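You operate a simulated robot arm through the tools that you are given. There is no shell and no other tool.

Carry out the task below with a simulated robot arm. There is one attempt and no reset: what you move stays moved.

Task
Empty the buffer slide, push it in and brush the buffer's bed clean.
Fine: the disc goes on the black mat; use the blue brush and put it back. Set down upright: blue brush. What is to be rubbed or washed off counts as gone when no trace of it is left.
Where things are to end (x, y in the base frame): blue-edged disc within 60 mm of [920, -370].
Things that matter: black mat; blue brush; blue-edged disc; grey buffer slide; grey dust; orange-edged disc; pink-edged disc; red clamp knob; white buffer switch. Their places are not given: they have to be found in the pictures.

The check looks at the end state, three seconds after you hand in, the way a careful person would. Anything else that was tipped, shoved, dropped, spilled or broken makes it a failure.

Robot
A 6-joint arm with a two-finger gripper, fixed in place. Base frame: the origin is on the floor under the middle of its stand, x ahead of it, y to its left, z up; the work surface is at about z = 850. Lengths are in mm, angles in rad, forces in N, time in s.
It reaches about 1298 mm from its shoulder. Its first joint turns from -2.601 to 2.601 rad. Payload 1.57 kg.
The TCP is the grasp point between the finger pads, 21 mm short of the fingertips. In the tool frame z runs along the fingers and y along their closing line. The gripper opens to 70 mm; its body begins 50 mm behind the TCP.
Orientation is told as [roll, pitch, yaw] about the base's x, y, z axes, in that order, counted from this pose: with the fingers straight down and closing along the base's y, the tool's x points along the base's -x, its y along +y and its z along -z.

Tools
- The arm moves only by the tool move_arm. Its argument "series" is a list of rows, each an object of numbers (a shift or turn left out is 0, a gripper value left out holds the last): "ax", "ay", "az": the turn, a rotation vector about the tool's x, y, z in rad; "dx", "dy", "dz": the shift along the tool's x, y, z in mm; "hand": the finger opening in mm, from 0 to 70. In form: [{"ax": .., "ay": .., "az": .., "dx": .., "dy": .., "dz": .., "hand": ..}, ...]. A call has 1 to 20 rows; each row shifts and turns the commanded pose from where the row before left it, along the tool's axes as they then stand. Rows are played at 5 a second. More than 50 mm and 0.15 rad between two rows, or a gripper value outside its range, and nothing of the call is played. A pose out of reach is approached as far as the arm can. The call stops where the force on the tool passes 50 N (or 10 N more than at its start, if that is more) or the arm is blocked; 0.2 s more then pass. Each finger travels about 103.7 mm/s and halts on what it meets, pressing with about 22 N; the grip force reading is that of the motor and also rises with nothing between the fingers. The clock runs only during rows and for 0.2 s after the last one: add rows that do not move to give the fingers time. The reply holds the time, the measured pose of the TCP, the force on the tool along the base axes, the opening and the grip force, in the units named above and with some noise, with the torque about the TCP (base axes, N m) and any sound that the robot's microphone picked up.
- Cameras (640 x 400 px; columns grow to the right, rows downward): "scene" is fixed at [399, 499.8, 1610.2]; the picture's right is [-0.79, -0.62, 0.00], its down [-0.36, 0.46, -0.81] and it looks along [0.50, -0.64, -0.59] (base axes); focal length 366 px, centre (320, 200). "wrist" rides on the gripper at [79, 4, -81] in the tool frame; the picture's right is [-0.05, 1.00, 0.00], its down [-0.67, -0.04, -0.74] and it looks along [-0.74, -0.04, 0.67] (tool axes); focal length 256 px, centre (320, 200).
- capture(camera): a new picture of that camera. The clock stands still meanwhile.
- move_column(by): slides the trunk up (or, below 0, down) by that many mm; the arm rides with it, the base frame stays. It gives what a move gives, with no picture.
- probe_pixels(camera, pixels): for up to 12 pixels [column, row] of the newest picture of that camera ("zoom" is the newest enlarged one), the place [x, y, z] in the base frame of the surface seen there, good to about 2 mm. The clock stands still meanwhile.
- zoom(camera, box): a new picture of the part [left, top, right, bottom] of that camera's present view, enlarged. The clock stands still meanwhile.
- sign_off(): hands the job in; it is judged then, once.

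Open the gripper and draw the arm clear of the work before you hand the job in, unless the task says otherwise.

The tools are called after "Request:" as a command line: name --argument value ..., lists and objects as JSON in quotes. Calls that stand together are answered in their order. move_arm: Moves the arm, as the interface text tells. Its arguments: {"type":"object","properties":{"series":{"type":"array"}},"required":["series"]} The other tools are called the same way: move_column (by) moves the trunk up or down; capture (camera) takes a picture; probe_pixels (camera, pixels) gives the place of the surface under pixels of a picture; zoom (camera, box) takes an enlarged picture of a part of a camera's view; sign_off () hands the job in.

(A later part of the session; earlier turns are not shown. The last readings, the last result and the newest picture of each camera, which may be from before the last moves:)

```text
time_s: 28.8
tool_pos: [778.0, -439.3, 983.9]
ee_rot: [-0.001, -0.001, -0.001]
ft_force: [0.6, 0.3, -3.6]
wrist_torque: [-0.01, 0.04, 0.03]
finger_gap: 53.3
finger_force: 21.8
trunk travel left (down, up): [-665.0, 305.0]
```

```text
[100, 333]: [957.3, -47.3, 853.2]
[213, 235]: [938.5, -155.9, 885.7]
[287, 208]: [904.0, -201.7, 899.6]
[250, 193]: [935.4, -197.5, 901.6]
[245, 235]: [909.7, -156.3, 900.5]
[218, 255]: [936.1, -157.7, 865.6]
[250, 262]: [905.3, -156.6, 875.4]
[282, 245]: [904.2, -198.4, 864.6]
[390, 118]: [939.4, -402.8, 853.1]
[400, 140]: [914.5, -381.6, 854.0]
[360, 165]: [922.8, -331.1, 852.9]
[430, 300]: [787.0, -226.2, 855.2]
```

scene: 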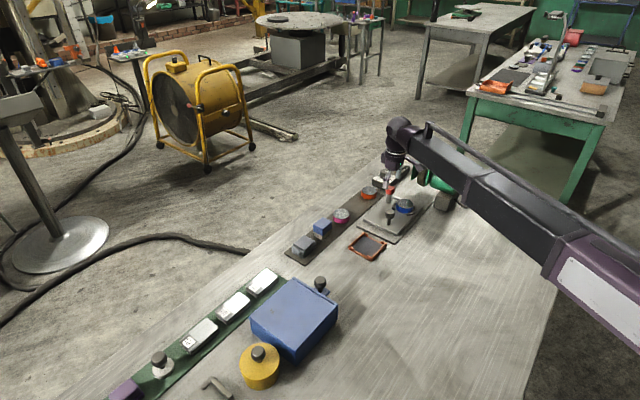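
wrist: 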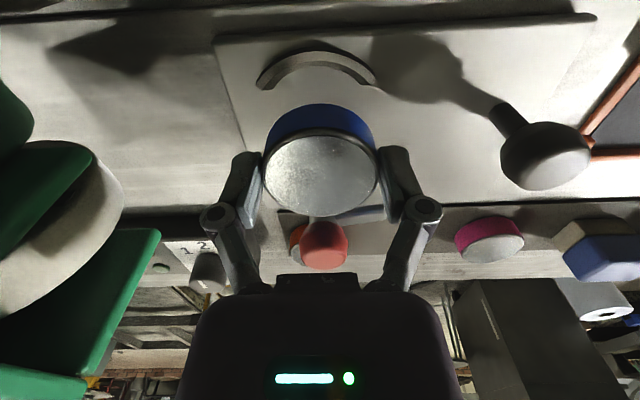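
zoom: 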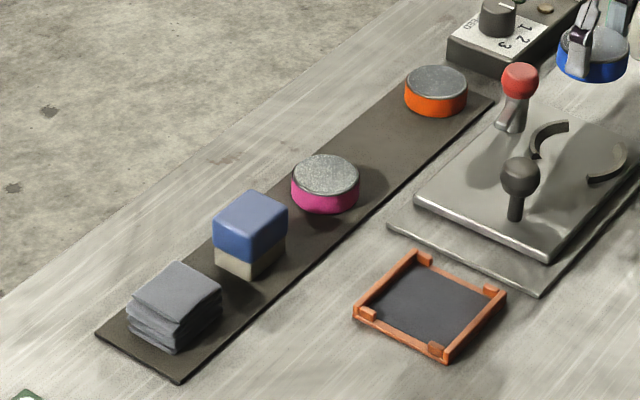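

Mat spans x 882–959, top z≈853; orange centre ≈(919,-442), pink ≈(920,-278). I carry the disc to (920,-360), midway, still high.

Request:
move_arm --series '[{"dx": -20, "dy": 11.3}, {"dx": -30.5, "dy": 17}, {"dx": -30.5, "dy": 17}, {"dx": -30.5, "dy": 17}, {"dx": -20.5, "dy": 11.3}, {"dx": -10, "dy": 5.7}, {}, {}]'

Request:
move_column --by -85

Request:
capture --camera "wrist"

Request:
zoom --camera "scene" --box '[310, 140, 430, 240]'

```text
time_s: 30.6
tool_pos: [918.2, -359.4, 982.7]
ee_rot: [0.001, 0.001, 0.001]
ft_force: [0.1, -0.1, -4.3]
wrist_torque: [0.01, 0.01, 0.0]
finger_gap: 53.4
finger_force: 22.1
trunk travel left (down, up): [-665.0, 305.0]
```

```text
time_s: 31.8
tool_pos: [919.8, -359.1, 898.1]
ee_rot: [0.001, -0.001, 0.001]
ft_force: [-0.5, 0.0, -3.0]
wrist_torque: [0.0, 0.0, 0.01]
finger_gap: 53.4
finger_force: 22.0
trunk travel left (down, up): [-580.0, 390.0]
```

```text
taken
```

wrist: 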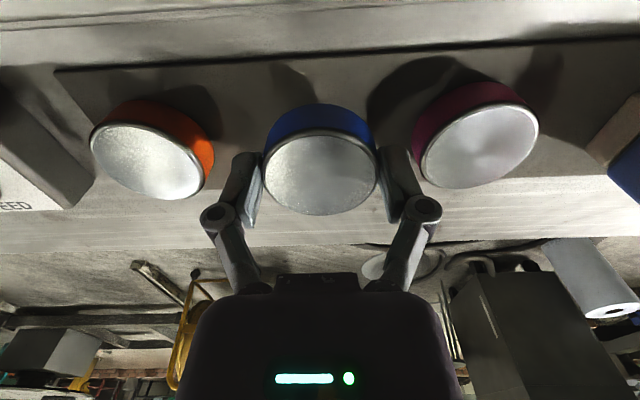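

```text
4.00 times, centred on (370, 190) of scene
```

zoom: 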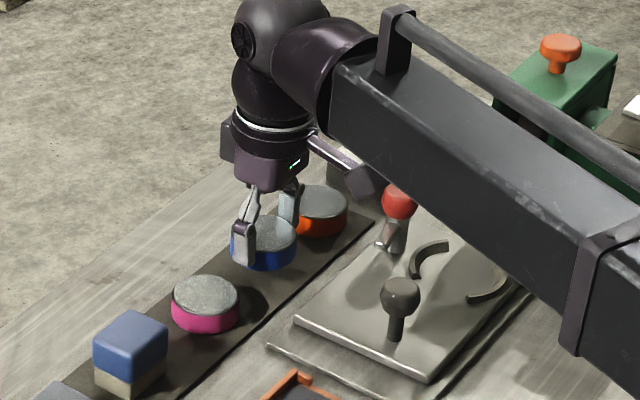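

The disc hangs between the orange and pink ones with room. I lower 17 mm, then creep until contact shows in the force.

Request:
move_column --by -17

Request:
move_column --by -2

```text
time_s: 32.5
tool_pos: [918.4, -359.5, 881.0]
ee_rot: [0.0, 0.0, 0.001]
ft_force: [0.4, 0.5, -3.8]
wrist_torque: [0.03, 0.0, -0.01]
finger_gap: 53.4
finger_force: 22.4
trunk travel left (down, up): [-563.0, 407.0]
```

```text
time_s: 33.0
tool_pos: [918.1, -357.9, 880.1]
ee_rot: [0.002, 0.001, 0.001]
ft_force: [2.1, -1.0, 4.2]
wrist_torque: [0.03, 0.07, 0.01]
finger_gap: 53.5
finger_force: 21.6
trunk travel left (down, up): [-561.0, 409.0]
```

The z-force flipped from −3.8 to +4.2 N: the disc stands on the mat. I open the fingers to 63 mm and raise.

Request:
move_arm --series '[{"hand": 56}, {"hand": 60}, {"hand": 63}, {}]'

Request:
capture --camera "wrist"

```text
time_s: 34.0
tool_pos: [917.3, -359.1, 880.3]
ee_rot: [0.001, 0.0, 0.001]
ft_force: [0.0, 0.4, -0.7]
wrist_torque: [0.03, -0.03, 0.04]
finger_gap: 63.1
finger_force: 0.0
trunk travel left (down, up): [-561.0, 409.0]
```

```text
taken
```

wrist: 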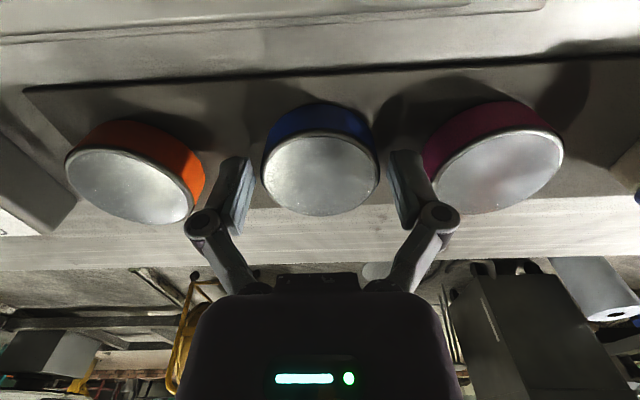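

The blue disc stands alone on the mat. I raise the trunk 100 mm and move over to the slide knob at about (776,-333).

Request:
move_column --by 100

Request:
move_arm --series '[{"dx": 20, "dy": 3.5}, {"dx": 30, "dy": 5.5}, {"dx": 30, "dy": 5.5}, {"dx": 30, "dy": 5.5}, {"dx": 21, "dy": 4}, {"dx": 10, "dy": 2}, {}, {}]'

Request:
capture --camera "wrist"

Request:
zoom --camera "scene" --box '[330, 140, 450, 240]'

```text
time_s: 35.3
tool_pos: [917.4, -359.5, 978.9]
ee_rot: [0.0, -0.002, 0.001]
ft_force: [-0.4, 0.3, 0.2]
wrist_torque: [0.01, 0.0, 0.01]
finger_gap: 62.9
finger_force: 0.1
trunk travel left (down, up): [-661.0, 309.0]
```

```text
time_s: 37.1
tool_pos: [777.2, -334.5, 979.8]
ee_rot: [0.001, -0.001, -0.001]
ft_force: [-0.1, -0.4, 0.4]
wrist_torque: [0.0, 0.0, 0.02]
finger_gap: 63.0
finger_force: 0.0
trunk travel left (down, up): [-661.0, 309.0]
```

```text
taken
```

wrist: 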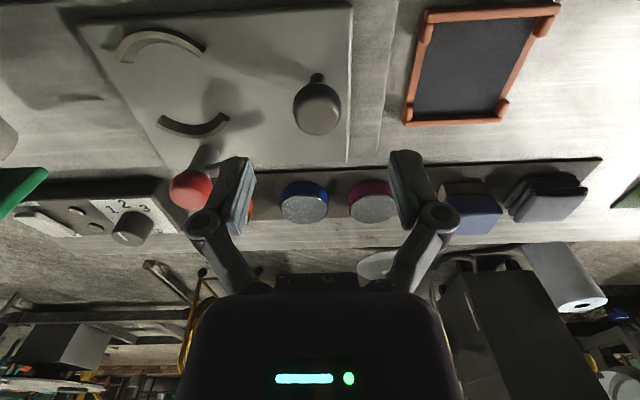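

```text
4.00 times, centred on (390, 190) of scene
```

zoom: 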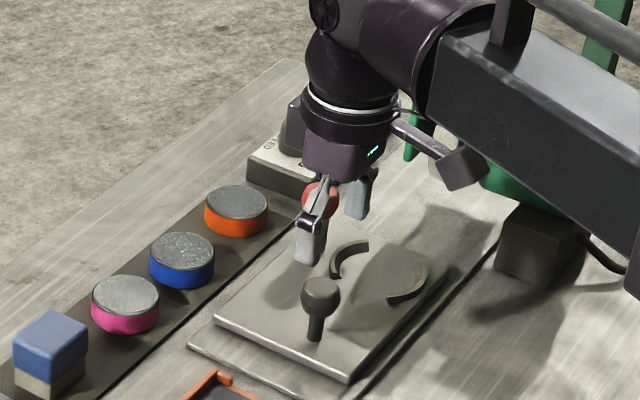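

I probe the black slide knob in the wrist view (ball ~ (317,108)).

Request:
probe_pixels --camera "wrist" --pixels '[[317, 120], [296, 112], [339, 112], [317, 132], [317, 92], [316, 78], [190, 185], [210, 150]]'

```text
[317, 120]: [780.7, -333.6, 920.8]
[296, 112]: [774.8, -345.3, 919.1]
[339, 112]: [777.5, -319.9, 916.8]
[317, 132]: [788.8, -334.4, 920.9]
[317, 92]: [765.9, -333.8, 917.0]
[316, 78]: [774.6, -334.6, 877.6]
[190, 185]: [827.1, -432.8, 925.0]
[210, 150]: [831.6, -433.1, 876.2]
```

Knob centre ≈(777,-333.5), top ≈922. I lower 70 mm around it and close.

Request:
move_column --by -70

Request:
move_arm --series '[{"hand": 45}, {"hand": 36}, {"hand": 30}, {"hand": 25}, {"hand": 20}, {}, {}]'

Request:
capture --camera "wrist"

Request:
zoom --camera "scene" --box '[340, 140, 460, 240]'

```text
time_s: 38.2
tool_pos: [777.3, -332.3, 910.0]
ee_rot: [0.001, -0.001, -0.001]
ft_force: [0.6, -0.5, 0.5]
wrist_torque: [-0.01, 0.0, -0.02]
finger_gap: 63.2
finger_force: 0.0
trunk travel left (down, up): [-591.0, 379.0]
```

```text
time_s: 39.8
tool_pos: [774.8, -334.7, 909.2]
ee_rot: [0.001, 0.0, -0.001]
ft_force: [4.8, -19.2, 10.1]
wrist_torque: [-0.37, 0.22, -0.09]
finger_gap: 31.1
finger_force: 31.7
trunk travel left (down, up): [-591.0, 379.0]
```

```text
taken
```

wrist: 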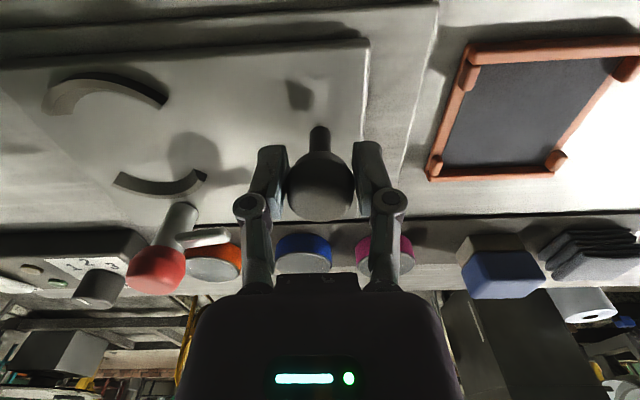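

```text
4.00 times, centred on (400, 190) of scene
```

zoom: 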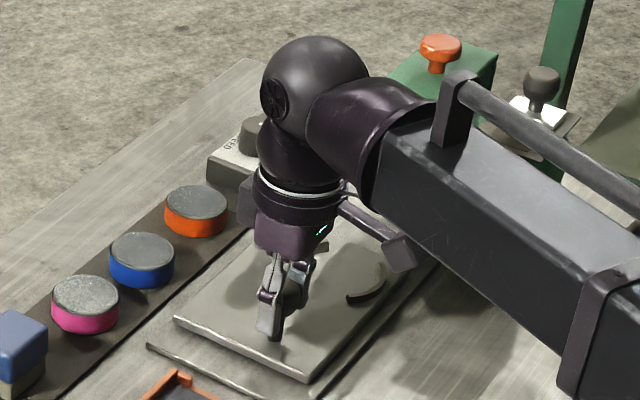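

Gripped the slide knob (31.1 mm). I now push it in toward the wheel (−y) in small steps, watching the force.

Request:
move_arm --series '[{"dy": -5}, {"dy": -8}, {"dy": -8}, {"dy": -8}, {}]'

Request:
zoom --camera "scene" --box '[340, 140, 460, 240]'

```text
time_s: 41.0
tool_pos: [775.7, -363.0, 909.2]
ee_rot: [0.0, -0.001, -0.002]
ft_force: [2.4, -1.4, 1.0]
wrist_torque: [-0.03, -0.14, 0.01]
finger_gap: 31.4
finger_force: 32.1
trunk travel left (down, up): [-591.0, 379.0]
```

```text
4.00 times, centred on (400, 190) of scene
```

zoom: 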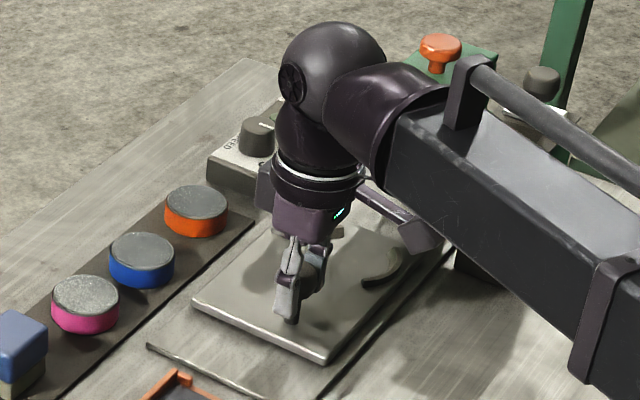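

The slide moves easily (now y≈-363, force ~1 N). I keep pushing.

Request:
move_arm --series '[{"dy": -8}, {"dy": -8}, {"dy": -8}, {"dy": -8}, {"dy": -8}, {}]'

Request:
zoom --camera "scene" --box '[340, 120, 480, 240]'

Request:
capture --camera "wrist"

```text
time_s: 42.4
tool_pos: [778.0, -403.4, 908.7]
ee_rot: [0.0, 0.001, -0.001]
ft_force: [1.1, -1.1, 0.3]
wrist_torque: [0.01, 0.71, -0.04]
finger_gap: 31.3
finger_force: 31.4
trunk travel left (down, up): [-591.0, 379.0]
```

```text
3.33 times, centred on (410, 180) of scene
```

zoom: 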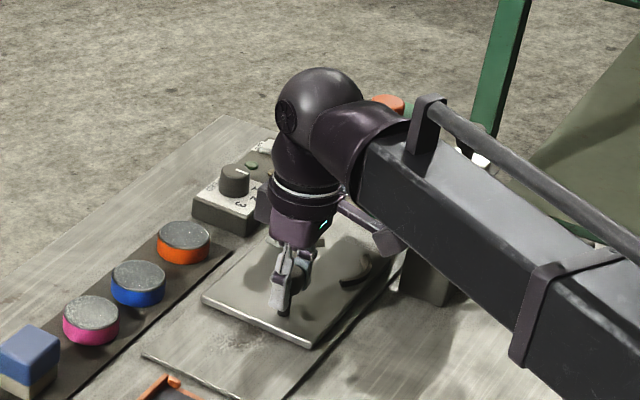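

```text
taken
```

wrist: 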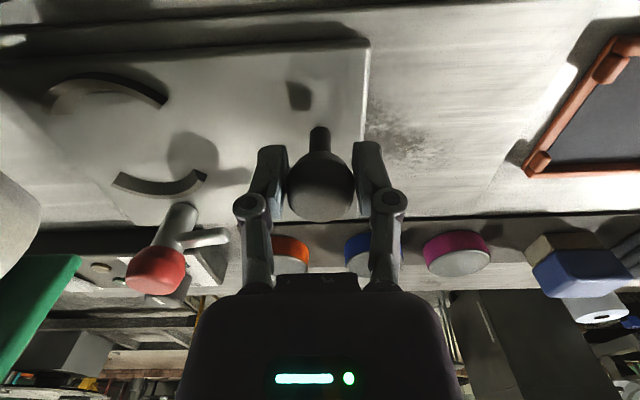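

Grey dust is appearing on the bed at wrist (400,140). I check the wheel/guard positions relative to the red knob before pushing further.

Request:
probe_pixels --camera "wrist" --pixels '[[75, 262], [40, 290], [30, 200], [10, 230], [155, 275], [128, 270], [400, 140], [430, 150], [380, 120], [365, 45], [20, 10], [60, 40]]'

```text
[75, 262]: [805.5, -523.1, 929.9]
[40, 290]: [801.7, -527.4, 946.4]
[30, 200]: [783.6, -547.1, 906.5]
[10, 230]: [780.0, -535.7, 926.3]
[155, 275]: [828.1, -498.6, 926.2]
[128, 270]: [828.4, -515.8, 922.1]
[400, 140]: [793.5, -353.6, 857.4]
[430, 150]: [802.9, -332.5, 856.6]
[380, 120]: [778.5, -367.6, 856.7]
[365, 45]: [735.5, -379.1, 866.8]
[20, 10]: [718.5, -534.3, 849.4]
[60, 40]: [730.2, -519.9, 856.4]
```

The red knob (x≥822) will pass beside the guard plate (x≤806). I push further to y≈-435 in small steps.

Request:
move_arm --series '[{"dy": -8}, {"dy": -8}, {"dy": -8}, {"dy": -8}, {}]'

Request:
zoom --camera "scene" --box '[340, 120, 480, 240]'

Request:
capture --camera "wrist"

```text
time_s: 43.6
tool_pos: [776.8, -435.0, 909.1]
ee_rot: [0.0, 0.0, -0.001]
ft_force: [-6.7, -1.3, -5.1]
wrist_torque: [-0.02, 0.05, 0.0]
finger_gap: 31.1
finger_force: 32.1
trunk travel left (down, up): [-591.0, 379.0]
```

```text
3.33 times, centred on (410, 180) of scene
```

zoom: 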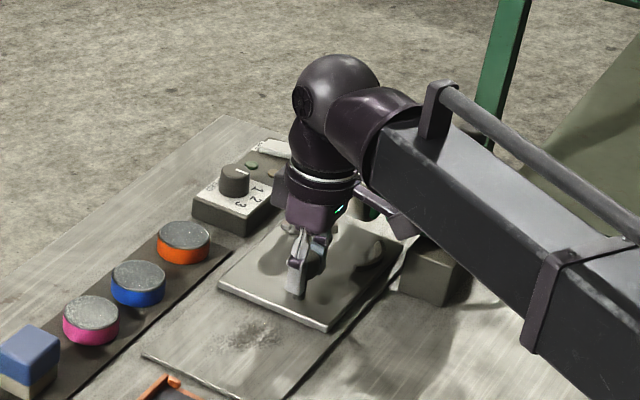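

```text
taken
```

wrist: 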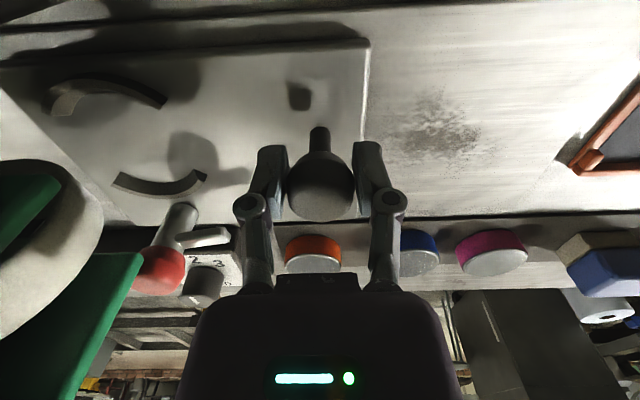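

The dust patch is now exposed. No end stop yet; guard is ~88 mm from the TCP, so I advance 20 mm more in 5 mm steps.

Request:
move_arm --series '[{"dy": -5}, {"dy": -5}, {"dy": -5}, {"dy": -5}, {}]'

Request:
zoom --camera "scene" --box '[350, 130, 450, 230]'

Request:
capture --camera "wrist"

```text
time_s: 44.8
tool_pos: [775.5, -453.9, 910.2]
ee_rot: [0.001, 0.001, 0.0]
ft_force: [-4.6, 0.5, -5.7]
wrist_torque: [0.04, 0.49, 0.09]
finger_gap: 31.4
finger_force: 32.3
trunk travel left (down, up): [-591.0, 379.0]
```

```text
4.00 times, centred on (400, 180) of scene
```

zoom: 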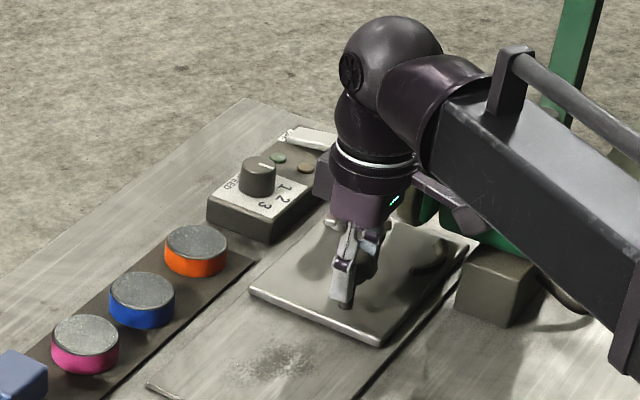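

```text
taken
```

wrist: 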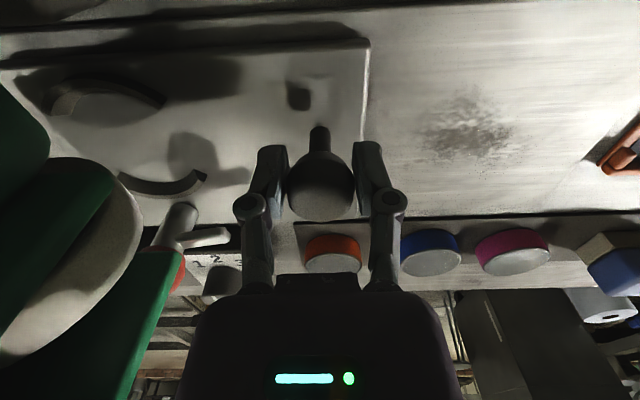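

Travel so far 120 mm with no stop felt; guard is getting near the gripper body. I release the knob, lift clear and look at how far in the slide is.

Request:
move_arm --series '[{"hand": 40}, {"hand": 50}, {}]'

Request:
move_column --by 80

Request:
move_arm --series '[{"dy": 40}, {"dy": 40}, {"dy": 40}, {"dx": 30, "dy": 30}, {"dx": 40}, {"dx": 40}, {}]'

Request:
capture --camera "wrist"

Request:
capture --camera "scene"

Request:
zoom --camera "scene" --box '[360, 140, 460, 230]'

```text
time_s: 45.6
tool_pos: [776.7, -454.9, 910.8]
ee_rot: [0.0, 0.0, 0.001]
ft_force: [0.1, -0.4, -1.0]
wrist_torque: [0.01, 0.0, -0.01]
finger_gap: 49.9
finger_force: 0.0
trunk travel left (down, up): [-591.0, 379.0]
```

```text
time_s: 46.8
tool_pos: [776.8, -454.6, 989.3]
ee_rot: [0.0, 0.0, 0.0]
ft_force: [-0.3, 0.8, -0.3]
wrist_torque: [-0.01, 0.03, 0.04]
finger_gap: 50.1
finger_force: 0.0
trunk travel left (down, up): [-671.0, 299.0]
```

```text
time_s: 48.4
tool_pos: [664.8, -303.5, 989.4]
ee_rot: [0.002, 0.002, -0.001]
ft_force: [-0.8, -0.4, -0.1]
wrist_torque: [-0.03, -0.01, -0.02]
finger_gap: 50.2
finger_force: 0.0
trunk travel left (down, up): [-671.0, 299.0]
```

```text
taken
```

wrist: 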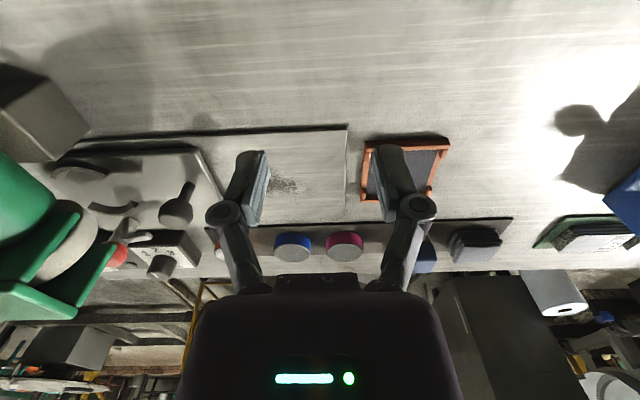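

```text
taken
```

scene: 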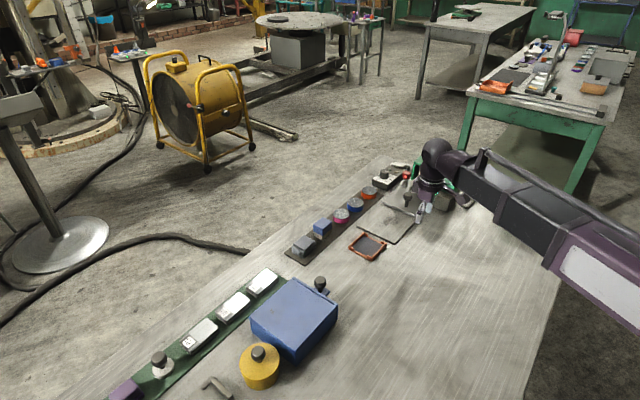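

```text
4.44 times, centred on (410, 185) of scene
```

zoom: 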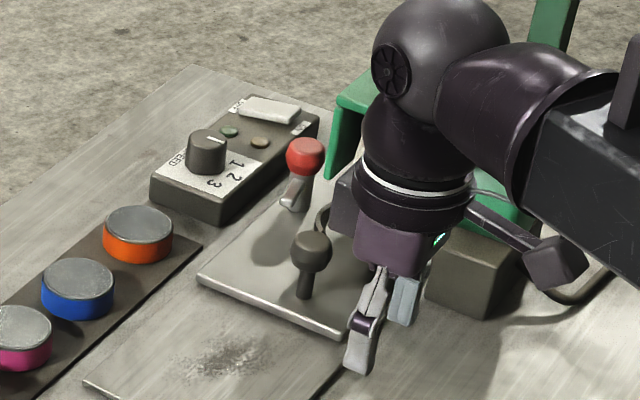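

The arm blocks the scene camera. I zoom the wrist view on the slide, wheel and dust.

Request:
zoom --camera "wrist" --box '[0, 100, 360, 320]'

Request:
probe_pixels --camera "wrist" --pixels '[[80, 265], [105, 250], [65, 215], [70, 245], [176, 212], [180, 190], [85, 165], [110, 210], [200, 150], [225, 205], [280, 185], [300, 195]]'

```text
1.78 times, centred on (180, 210) of wrist
```

zoom: 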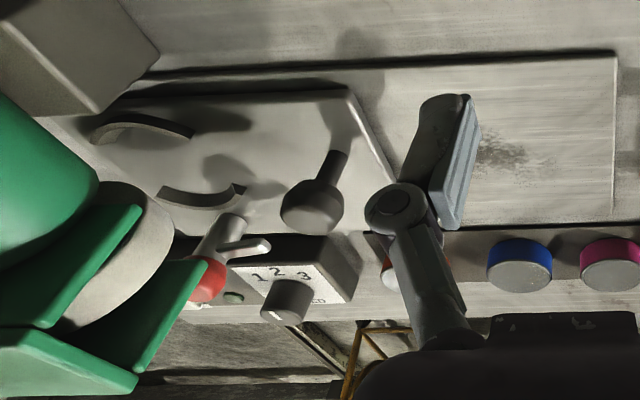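

```text
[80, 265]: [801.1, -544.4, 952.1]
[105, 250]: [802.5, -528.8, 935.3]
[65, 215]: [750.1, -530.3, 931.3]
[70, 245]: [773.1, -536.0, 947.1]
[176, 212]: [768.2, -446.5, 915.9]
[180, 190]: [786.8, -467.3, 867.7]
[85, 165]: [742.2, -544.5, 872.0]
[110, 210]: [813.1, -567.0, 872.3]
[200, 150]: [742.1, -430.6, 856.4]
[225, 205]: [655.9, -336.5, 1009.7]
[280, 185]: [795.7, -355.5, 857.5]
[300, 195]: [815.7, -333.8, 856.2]
```

I move the arm aside (toward the base and +y) to clear the scene camera's view of the machine.

Request:
move_arm --series '[{"dx": 30, "dy": 30}, {"dx": 30, "dy": 30}, {"dx": 30, "dy": 30}, {"dx": 30, "dy": 30}, {"dx": 10, "dy": 30}, {}]'

Request:
capture --camera "scene"

Request:
zoom --camera "scene" --box '[360, 130, 460, 250]'

```text
time_s: 49.8
tool_pos: [534.0, -150.9, 989.6]
ee_rot: [-0.001, -0.001, -0.001]
ft_force: [1.1, 0.7, 0.0]
wrist_torque: [0.0, 0.01, 0.0]
finger_gap: 49.9
finger_force: 0.2
trunk travel left (down, up): [-671.0, 299.0]
```

```text
taken
```

scene: 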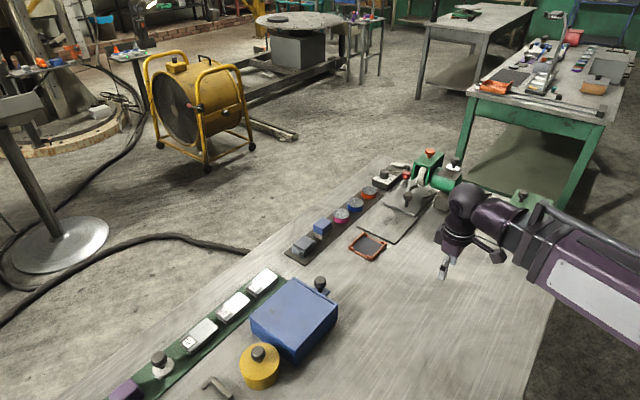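

```text
3.33 times, centred on (410, 190) of scene
```

zoom: 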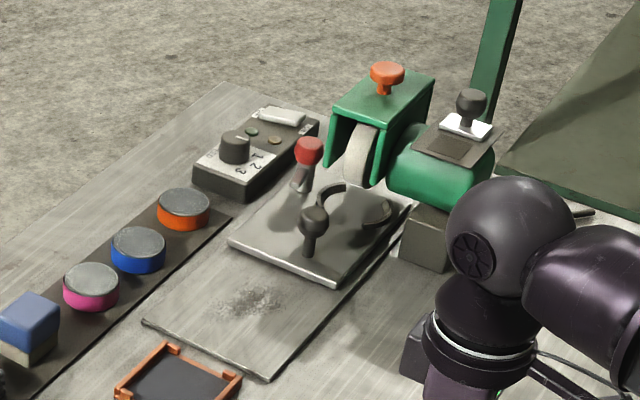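

Now the machine is visible; I zoom on the wheel and slide end to judge the remaining travel.

Request:
zoom --camera "scene" --box '[395, 145, 450, 215]'

Request:
probe_pixels --camera "zoom" --pixels '[[320, 200], [250, 200], [300, 260], [330, 130], [400, 240], [180, 300], [250, 330], [150, 100], [300, 60], [130, 230], [420, 330], [320, 300]]'

```text
5.71 times, centred on (422, 180) of scene
```

zoom: 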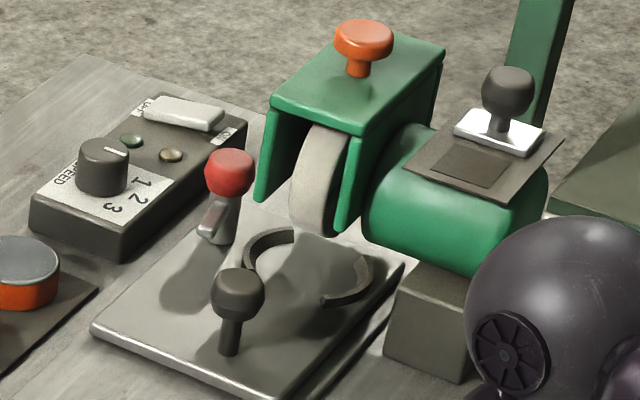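

```text
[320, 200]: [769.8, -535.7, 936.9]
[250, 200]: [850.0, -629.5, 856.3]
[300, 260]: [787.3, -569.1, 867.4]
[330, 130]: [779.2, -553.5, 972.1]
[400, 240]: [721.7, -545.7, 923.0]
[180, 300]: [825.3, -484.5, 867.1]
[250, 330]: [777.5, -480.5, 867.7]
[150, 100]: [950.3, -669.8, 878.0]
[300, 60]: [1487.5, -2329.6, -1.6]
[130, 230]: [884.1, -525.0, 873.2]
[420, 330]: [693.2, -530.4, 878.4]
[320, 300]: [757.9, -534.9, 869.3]
```

The wheel centre works out to about y≈-588, while the holder centre is at ≈-560, so ~30 mm of travel seems left. I'll push the knob from its +y side with closed fingers; first I go to (776,-412) above.

Request:
move_arm --series '[{"dx": -30, "dy": -32, "hand": 0}, {"dx": -30, "dy": -32}, {"dx": -30, "dy": -32}, {"dx": -30, "dy": -32}, {"dx": -30, "dy": -32}, {"dx": -30, "dy": -32}, {"dx": -30, "dy": -32}, {"dx": -20, "dy": -25}, {"dx": -12, "dy": -12}, {}, {}]'

Request:
capture --camera "wrist"

```text
time_s: 52.2
tool_pos: [779.8, -415.0, 989.8]
ee_rot: [0.0, 0.0, 0.0]
ft_force: [1.2, -0.1, 0.0]
wrist_torque: [0.0, 0.02, 0.0]
finger_gap: 0.0
finger_force: 21.1
trunk travel left (down, up): [-671.0, 299.0]
```

```text
taken
```

wrist: 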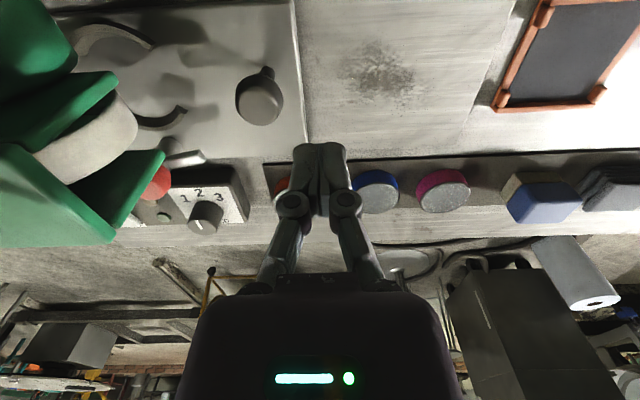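

Closed fingers (~26 mm wide) clear the knob by about 11 mm. I lower 83 mm to ball height and then push −y slowly.

Request:
move_column --by -83

Request:
move_arm --series '[{"dx": 3, "dy": -6}, {"dy": -6}, {"dy": -5}, {"dy": -5}, {}]'

Request:
capture --camera "wrist"

Request:
zoom --camera "scene" --box '[360, 130, 460, 230]'

```text
time_s: 53.4
tool_pos: [778.4, -415.3, 907.0]
ee_rot: [0.001, -0.001, -0.001]
ft_force: [0.0, -0.6, 0.3]
wrist_torque: [-0.01, 0.01, 0.0]
finger_gap: 0.3
finger_force: 21.7
trunk travel left (down, up): [-588.0, 382.0]
```

```text
time_s: 54.5
tool_pos: [776.4, -437.8, 906.6]
ee_rot: [0.001, 0.0, -0.001]
ft_force: [-0.1, -0.1, -0.3]
wrist_torque: [0.0, 0.03, 0.02]
finger_gap: 0.0
finger_force: 22.1
trunk travel left (down, up): [-588.0, 382.0]
```

```text
taken
```

wrist: 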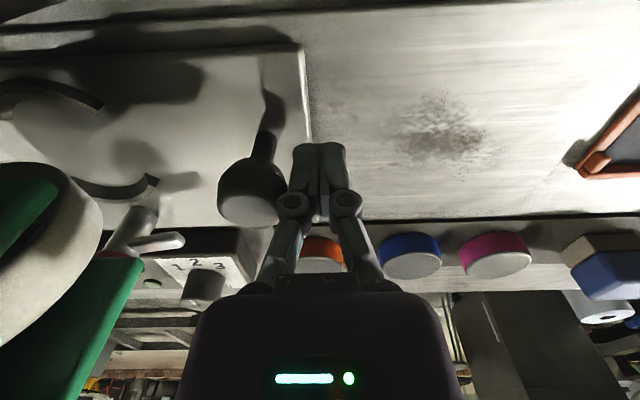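

```text
4.00 times, centred on (410, 180) of scene
```

zoom: 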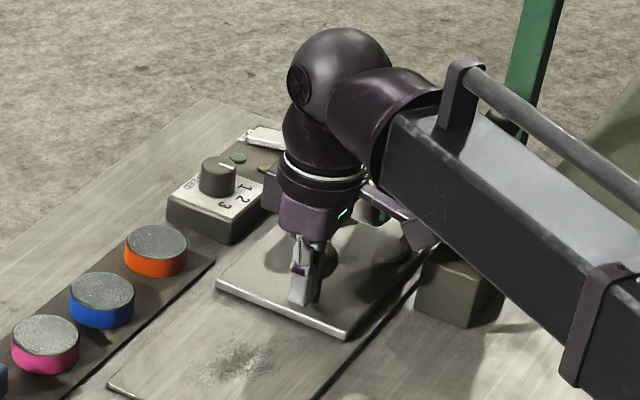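

I probe the slide knob to see whether it has already moved.

Request:
probe_pixels --camera "wrist" --pixels '[[252, 200], [222, 195], [282, 190], [264, 145], [300, 60], [311, 130]]'

```text
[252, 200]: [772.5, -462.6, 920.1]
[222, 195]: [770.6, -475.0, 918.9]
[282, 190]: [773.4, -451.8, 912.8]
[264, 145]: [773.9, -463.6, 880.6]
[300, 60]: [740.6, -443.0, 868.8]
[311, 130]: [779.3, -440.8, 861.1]
```

The knob is now at y≈-463, so the slide follows freely. I continue pushing in 4 mm steps until it stops.

Request:
move_arm --series '[{"dy": -4}, {"dy": -4}, {"dy": -4}, {}]'

Request:
move_arm --series '[{"dy": -3}, {"dy": -3}, {}]'

Request:
capture --camera "wrist"

Request:
zoom --camera "scene" --box '[360, 130, 460, 230]'

```text
time_s: 55.5
tool_pos: [776.8, -446.6, 907.8]
ee_rot: [0.002, 0.0, -0.001]
ft_force: [-4.2, 22.7, -7.7]
wrist_torque: [-0.22, -0.06, -0.03]
finger_gap: 0.0
finger_force: 22.6
trunk travel left (down, up): [-588.0, 382.0]
```

```text
time_s: 56.1
tool_pos: [776.7, -445.0, 907.6]
ee_rot: [0.011, 0.0, 0.003]
ft_force: [0.7, 11.8, -0.7]
wrist_torque: [-0.14, -0.01, 0.04]
finger_gap: 0.1
finger_force: 22.1
trunk travel left (down, up): [-588.0, 382.0]
stopped in row 2: the force on the tool passed its limit at 53 N (the readings are from after the stop); the commanded pose is now the measured one
```

```text
taken
```

wrist: 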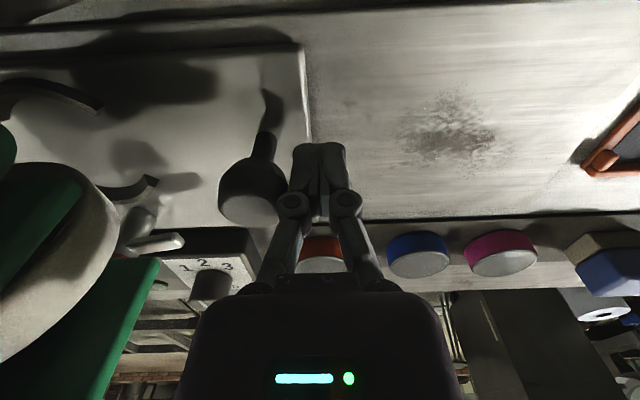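

```text
4.00 times, centred on (410, 180) of scene
```

zoom: 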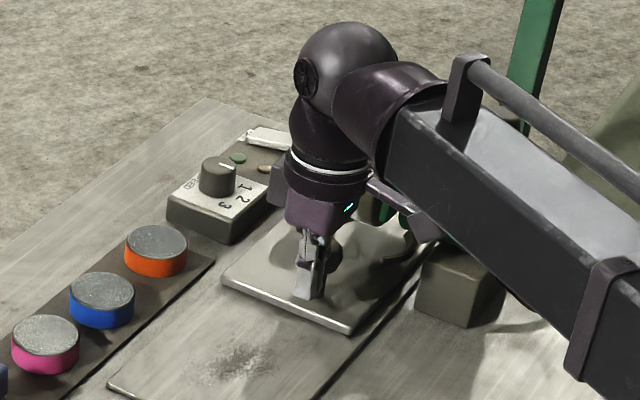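

A firm stop at TCP y≈-446 (53 N). I back off 15 mm, raise, and inspect whether it is the end stop and nothing else is touching.

Request:
move_arm --series '[{"dy": 8}, {"dy": 10}, {}]'

Request:
move_column --by 82

Request:
move_arm --series '[{"dx": 30, "dy": 30}, {"dx": 40, "dy": 40}, {"dx": 40, "dy": 40}, {"dx": 40, "dy": 40}, {"dx": 40, "dy": 40}, {"dx": 40, "dy": 40}, {}]'

Request:
zoom --camera "scene" --box '[350, 140, 450, 250]'

Request:
zoom --camera "scene" --box '[385, 145, 450, 215]'

```text
time_s: 56.9
tool_pos: [776.4, -429.7, 906.2]
ee_rot: [0.008, 0.002, 0.004]
ft_force: [0.6, 0.6, 0.5]
wrist_torque: [0.01, -0.01, -0.01]
finger_gap: 0.0
finger_force: 21.7
trunk travel left (down, up): [-588.0, 382.0]
```

```text
time_s: 58.0
tool_pos: [776.3, -429.6, 989.2]
ee_rot: [0.009, 0.002, 0.002]
ft_force: [0.3, -0.6, 0.0]
wrist_torque: [0.01, 0.0, 0.04]
finger_gap: 0.0
finger_force: 22.3
trunk travel left (down, up): [-670.0, 300.0]
```

```text
refused: row 2 steps farther than a row can; nothing moved
```

```text
3.64 times, centred on (400, 195) of scene
```

zoom: 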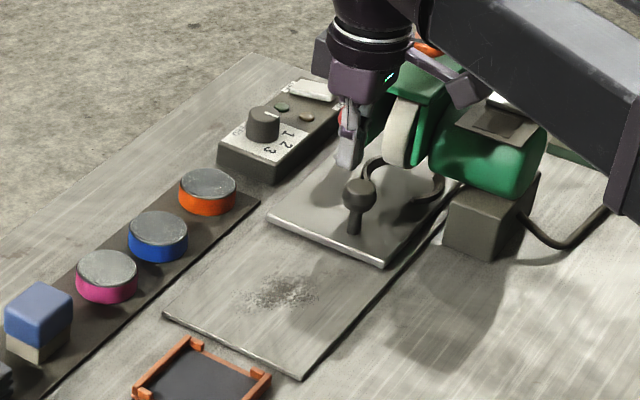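

```text
5.71 times, centred on (418, 180) of scene
```

zoom: 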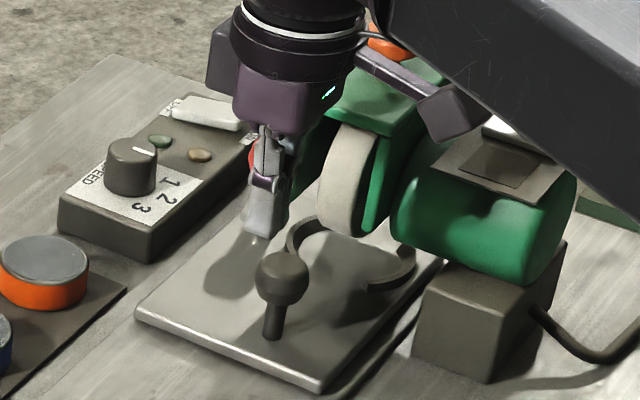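

The row step was too large; I repeat with smaller steps, also removing the tiny tilt, to clear the view.

Request:
move_arm --series '[{"ax": 0.009, "dx": 30, "dy": 30, "hand": 20}, {"dx": 30, "dy": 38}, {"dx": 30, "dy": 38}, {"dx": 30, "dy": 38}, {"dx": 30, "dy": 38}, {"dx": 30, "dy": 38}, {"dx": 30, "dy": 38}, {}]'

Request:
zoom --camera "scene" --box '[350, 140, 450, 250]'

Request:
zoom --camera "scene" --box '[385, 145, 450, 215]'

Request:
capture --camera "wrist"

```text
time_s: 59.9
tool_pos: [564.7, -174.1, 987.8]
ee_rot: [-0.001, 0.001, 0.002]
ft_force: [-0.6, -0.3, 0.3]
wrist_torque: [0.03, 0.01, -0.02]
finger_gap: 20.2
finger_force: 0.0
trunk travel left (down, up): [-670.0, 300.0]
```

```text
3.64 times, centred on (400, 195) of scene
```

zoom: 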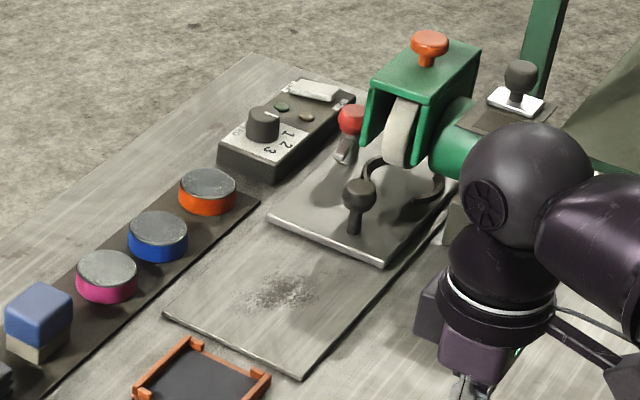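

```text
5.71 times, centred on (418, 180) of scene
```

zoom: 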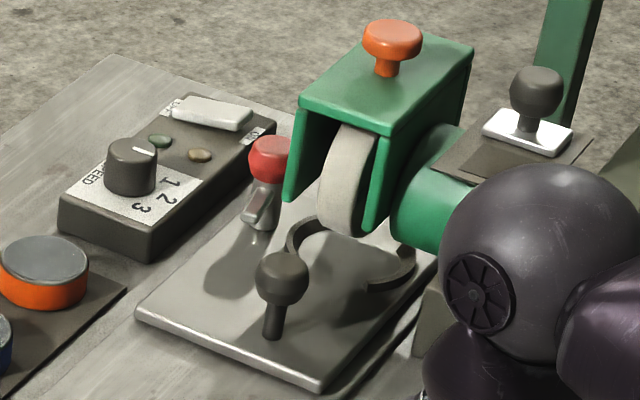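

```text
taken
```

wrist: 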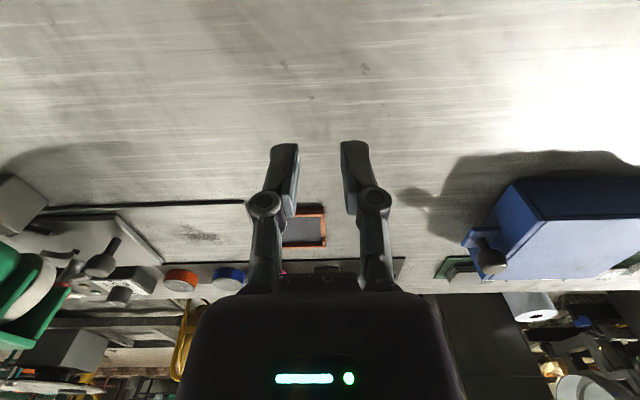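

I probe the slide's position now (knob, edges, red knob) in the latest zoom.

Request:
probe_pixels --camera "zoom" --pixels '[[282, 270], [272, 335], [140, 315], [322, 385], [268, 150], [262, 220], [300, 235], [390, 285], [350, 180], [290, 190], [255, 215], [340, 240]]'

Request:
zoom --camera "scene" --box '[360, 200, 440, 250]'

```text
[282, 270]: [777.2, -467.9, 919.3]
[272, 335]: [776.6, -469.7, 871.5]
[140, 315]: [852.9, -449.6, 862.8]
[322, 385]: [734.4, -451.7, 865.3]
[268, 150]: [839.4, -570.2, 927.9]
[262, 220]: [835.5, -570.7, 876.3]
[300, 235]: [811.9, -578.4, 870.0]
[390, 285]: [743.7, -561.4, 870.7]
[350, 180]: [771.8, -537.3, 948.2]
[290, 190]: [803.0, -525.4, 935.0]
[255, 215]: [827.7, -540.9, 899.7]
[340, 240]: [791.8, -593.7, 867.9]
```

```text
8.00 times, centred on (400, 225) of scene
```

zoom: 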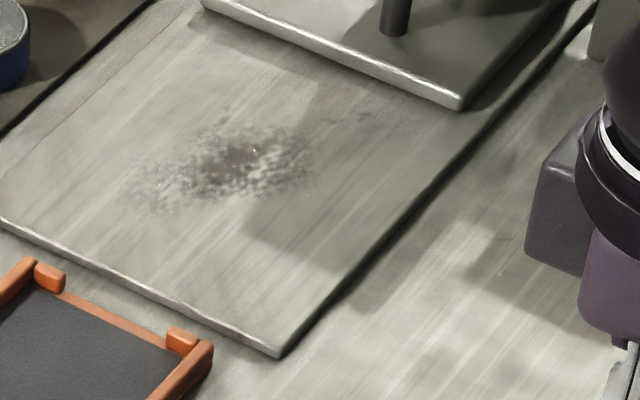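

Slide travel is 140 mm – a clear end stop; it is in. Now I probe the dust extent in this zoom and look at the brush's surroundings.

Request:
probe_pixels --camera "zoom" --pixels '[[130, 165], [310, 170], [225, 110], [200, 215], [240, 165], [340, 120], [275, 350], [10, 225], [205, 8], [460, 105], [560, 50], [300, 260]]'

Request:
zoom --camera "scene" --box '[285, 195, 365, 265]'

```text
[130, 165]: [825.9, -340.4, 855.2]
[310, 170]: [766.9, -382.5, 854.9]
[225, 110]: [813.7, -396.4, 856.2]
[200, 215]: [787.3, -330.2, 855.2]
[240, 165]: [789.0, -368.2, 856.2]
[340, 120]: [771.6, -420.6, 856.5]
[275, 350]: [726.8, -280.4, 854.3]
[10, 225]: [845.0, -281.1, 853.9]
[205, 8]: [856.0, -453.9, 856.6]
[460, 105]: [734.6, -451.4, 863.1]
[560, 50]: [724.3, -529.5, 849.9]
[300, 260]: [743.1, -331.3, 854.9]
```

```text
5.71 times, centred on (325, 230) of scene
```

zoom: 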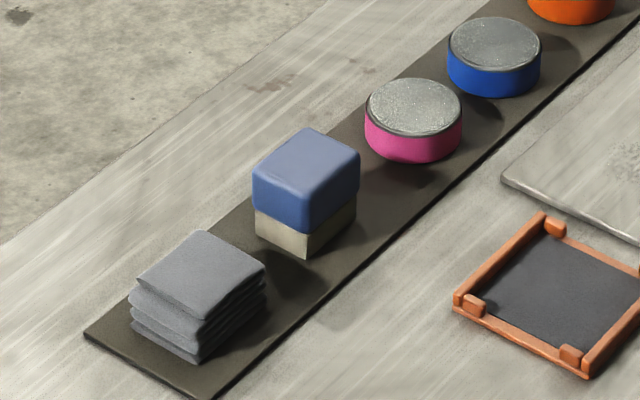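

Dust covers roughly x 766–826, y −396…−330 on the bed (z≈855.5). I probe the brush's corners and the cloth's edge.

Request:
probe_pixels --camera "zoom" --pixels '[[308, 132], [256, 172], [356, 155], [308, 205], [306, 250], [258, 232], [354, 222], [282, 245], [330, 235], [262, 270], [212, 262], [195, 235]]'

Request:
probe_pixels --camera "zoom" --pixels '[[305, 168], [300, 165], [275, 190], [335, 190], [262, 300], [200, 355], [310, 262], [240, 250]]'

```text
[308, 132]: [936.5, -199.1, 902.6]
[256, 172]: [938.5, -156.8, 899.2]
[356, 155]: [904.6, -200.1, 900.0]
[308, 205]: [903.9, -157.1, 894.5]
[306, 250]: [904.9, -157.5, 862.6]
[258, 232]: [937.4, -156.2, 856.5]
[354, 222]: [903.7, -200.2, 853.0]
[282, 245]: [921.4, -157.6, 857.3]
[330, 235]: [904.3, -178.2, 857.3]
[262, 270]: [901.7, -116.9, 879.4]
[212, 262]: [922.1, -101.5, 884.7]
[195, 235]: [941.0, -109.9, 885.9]
```

```text
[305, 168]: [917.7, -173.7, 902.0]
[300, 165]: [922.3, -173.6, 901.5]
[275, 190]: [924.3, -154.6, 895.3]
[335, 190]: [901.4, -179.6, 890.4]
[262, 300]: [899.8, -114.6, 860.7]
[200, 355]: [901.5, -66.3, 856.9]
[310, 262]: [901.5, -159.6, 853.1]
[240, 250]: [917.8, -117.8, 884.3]
```

Brush spans x 903–939, y −201…−155, z 853–902; cloth edge at y≈−117. I go above it at (921,−178) with the gripper at 60 mm.

Request:
move_arm --series '[{"dx": -30, "hand": 60}, {"dx": -42}, {"dx": -42}, {"dx": -42}, {"dx": -42}, {"dx": -42}, {"dx": -42}, {"dx": -42, "dy": -4}, {"dx": -22}, {"dx": -10}, {}, {}]'

Request:
capture --camera "wrist"

```text
time_s: 62.5
tool_pos: [920.7, -175.3, 989.0]
ee_rot: [0.0, 0.002, 0.001]
ft_force: [-0.5, -0.3, -0.4]
wrist_torque: [-0.03, -0.01, 0.02]
finger_gap: 59.9
finger_force: 0.1
trunk travel left (down, up): [-670.0, 300.0]
```

```text
taken
```

wrist: 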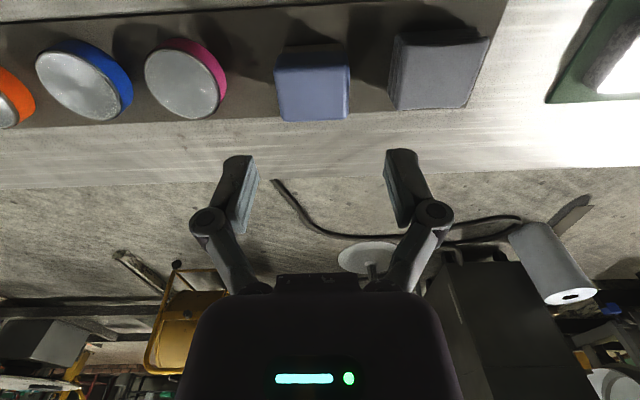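

I probe the brush's top corners in the wrist view to refine its centre.

Request:
probe_pixels --camera "wrist" --pixels '[[280, 95], [346, 95], [313, 72], [313, 105], [283, 75], [343, 75], [313, 90], [392, 90]]'

```text
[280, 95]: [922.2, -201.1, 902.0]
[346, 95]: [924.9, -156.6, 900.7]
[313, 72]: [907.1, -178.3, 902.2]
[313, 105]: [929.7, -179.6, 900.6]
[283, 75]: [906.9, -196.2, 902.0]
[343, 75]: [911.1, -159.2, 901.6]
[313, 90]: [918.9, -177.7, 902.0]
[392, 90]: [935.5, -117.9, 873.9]
```

Brush centre y≈−178.7 while TCP reads about −175…−176; I shift −2.5 mm and lower 75 mm, then recheck.

Request:
move_arm --series '[{"dy": -2.5}, {}]'

Request:
move_column --by -75

Request:
capture --camera "wrist"

Request:
zoom --camera "scene" --box '[280, 160, 400, 260]'

```text
time_s: 63.0
tool_pos: [921.1, -177.2, 988.4]
ee_rot: [0.001, 0.001, 0.002]
ft_force: [-0.2, -0.5, -0.2]
wrist_torque: [-0.02, -0.01, 0.01]
finger_gap: 60.0
finger_force: 0.0
trunk travel left (down, up): [-670.0, 300.0]
```

```text
time_s: 64.2
tool_pos: [921.1, -177.8, 913.7]
ee_rot: [-0.001, 0.002, 0.0]
ft_force: [0.6, 0.1, 0.3]
wrist_torque: [0.0, 0.02, 0.02]
finger_gap: 59.9
finger_force: 0.0
trunk travel left (down, up): [-595.0, 375.0]
```

```text
taken
```

wrist: 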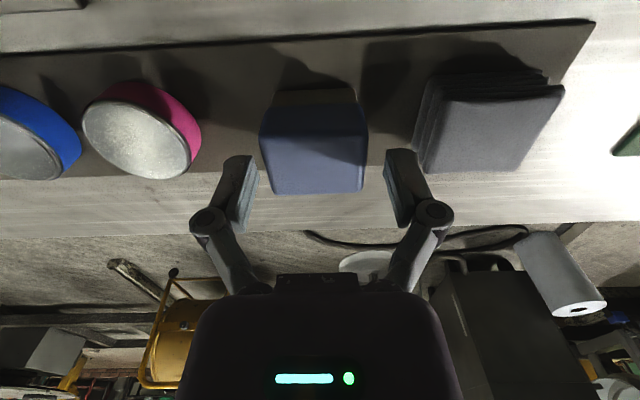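

```text
4.00 times, centred on (340, 210) of scene
```

zoom: 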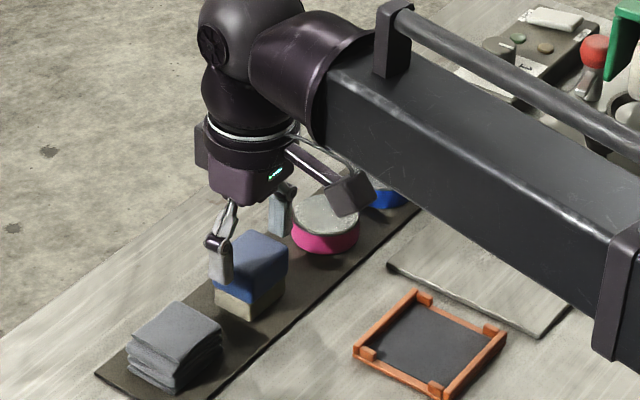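

The brush is ~2 mm left of the finger centre; I shift −1.5 mm, lower 20 mm and close.

Request:
move_arm --series '[{"dy": -1.5}, {}]'

Request:
move_column --by -20

Request:
move_arm --series '[{"hand": 54}, {"hand": 50}, {"hand": 47}, {"hand": 44}, {"hand": 41}, {"hand": 38}, {}, {}]'

Request:
capture --camera "wrist"

```text
time_s: 64.8
tool_pos: [920.9, -180.0, 913.1]
ee_rot: [-0.001, 0.002, 0.001]
ft_force: [-0.2, 0.3, -0.2]
wrist_torque: [-0.01, 0.01, -0.02]
finger_gap: 60.1
finger_force: 0.0
trunk travel left (down, up): [-595.0, 375.0]
```

```text
time_s: 65.4
tool_pos: [921.9, -178.6, 893.4]
ee_rot: [0.0, 0.002, 0.001]
ft_force: [0.2, -0.5, -0.1]
wrist_torque: [0.0, 0.02, -0.03]
finger_gap: 60.1
finger_force: 0.1
trunk travel left (down, up): [-575.0, 395.0]
```

```text
time_s: 67.2
tool_pos: [921.1, -179.7, 894.1]
ee_rot: [-0.001, 0.001, 0.001]
ft_force: [2.7, -2.6, 4.7]
wrist_torque: [-0.09, -0.05, -0.01]
finger_gap: 49.4
finger_force: 22.1
trunk travel left (down, up): [-575.0, 395.0]
```

```text
taken
```

wrist: 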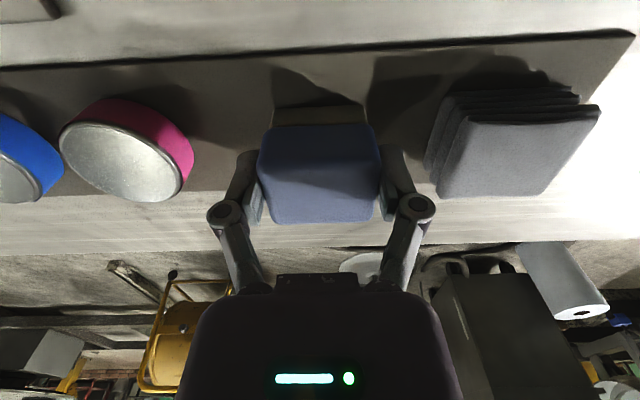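

The brush is held (49.4 mm, 22 N). I lift 80 mm and check the hold.

Request:
move_column --by 80

Request:
capture --camera "wrist"

Request:
zoom --camera "scene" --box '[280, 150, 400, 250]'

```text
time_s: 68.4
tool_pos: [921.9, -180.5, 973.2]
ee_rot: [0.001, 0.001, 0.003]
ft_force: [-0.8, -0.2, -0.9]
wrist_torque: [0.0, -0.01, 0.02]
finger_gap: 49.3
finger_force: 22.3
trunk travel left (down, up): [-655.0, 315.0]
```

```text
taken
```

wrist: 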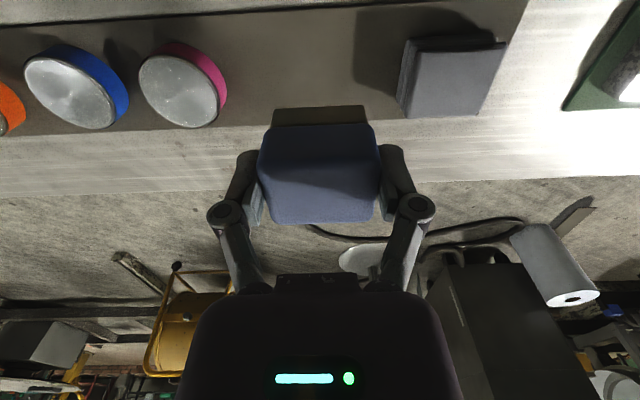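

```text
4.00 times, centred on (340, 200) of scene
```

zoom: 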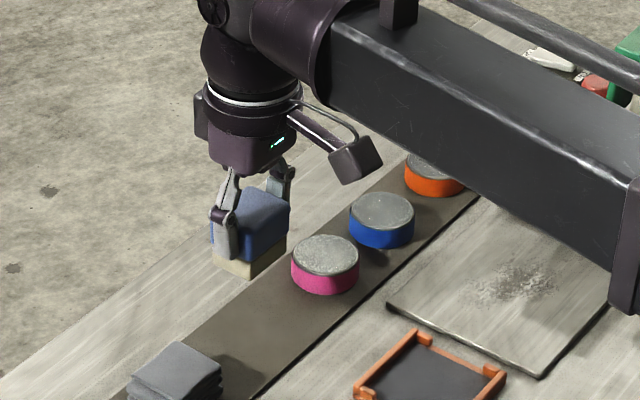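

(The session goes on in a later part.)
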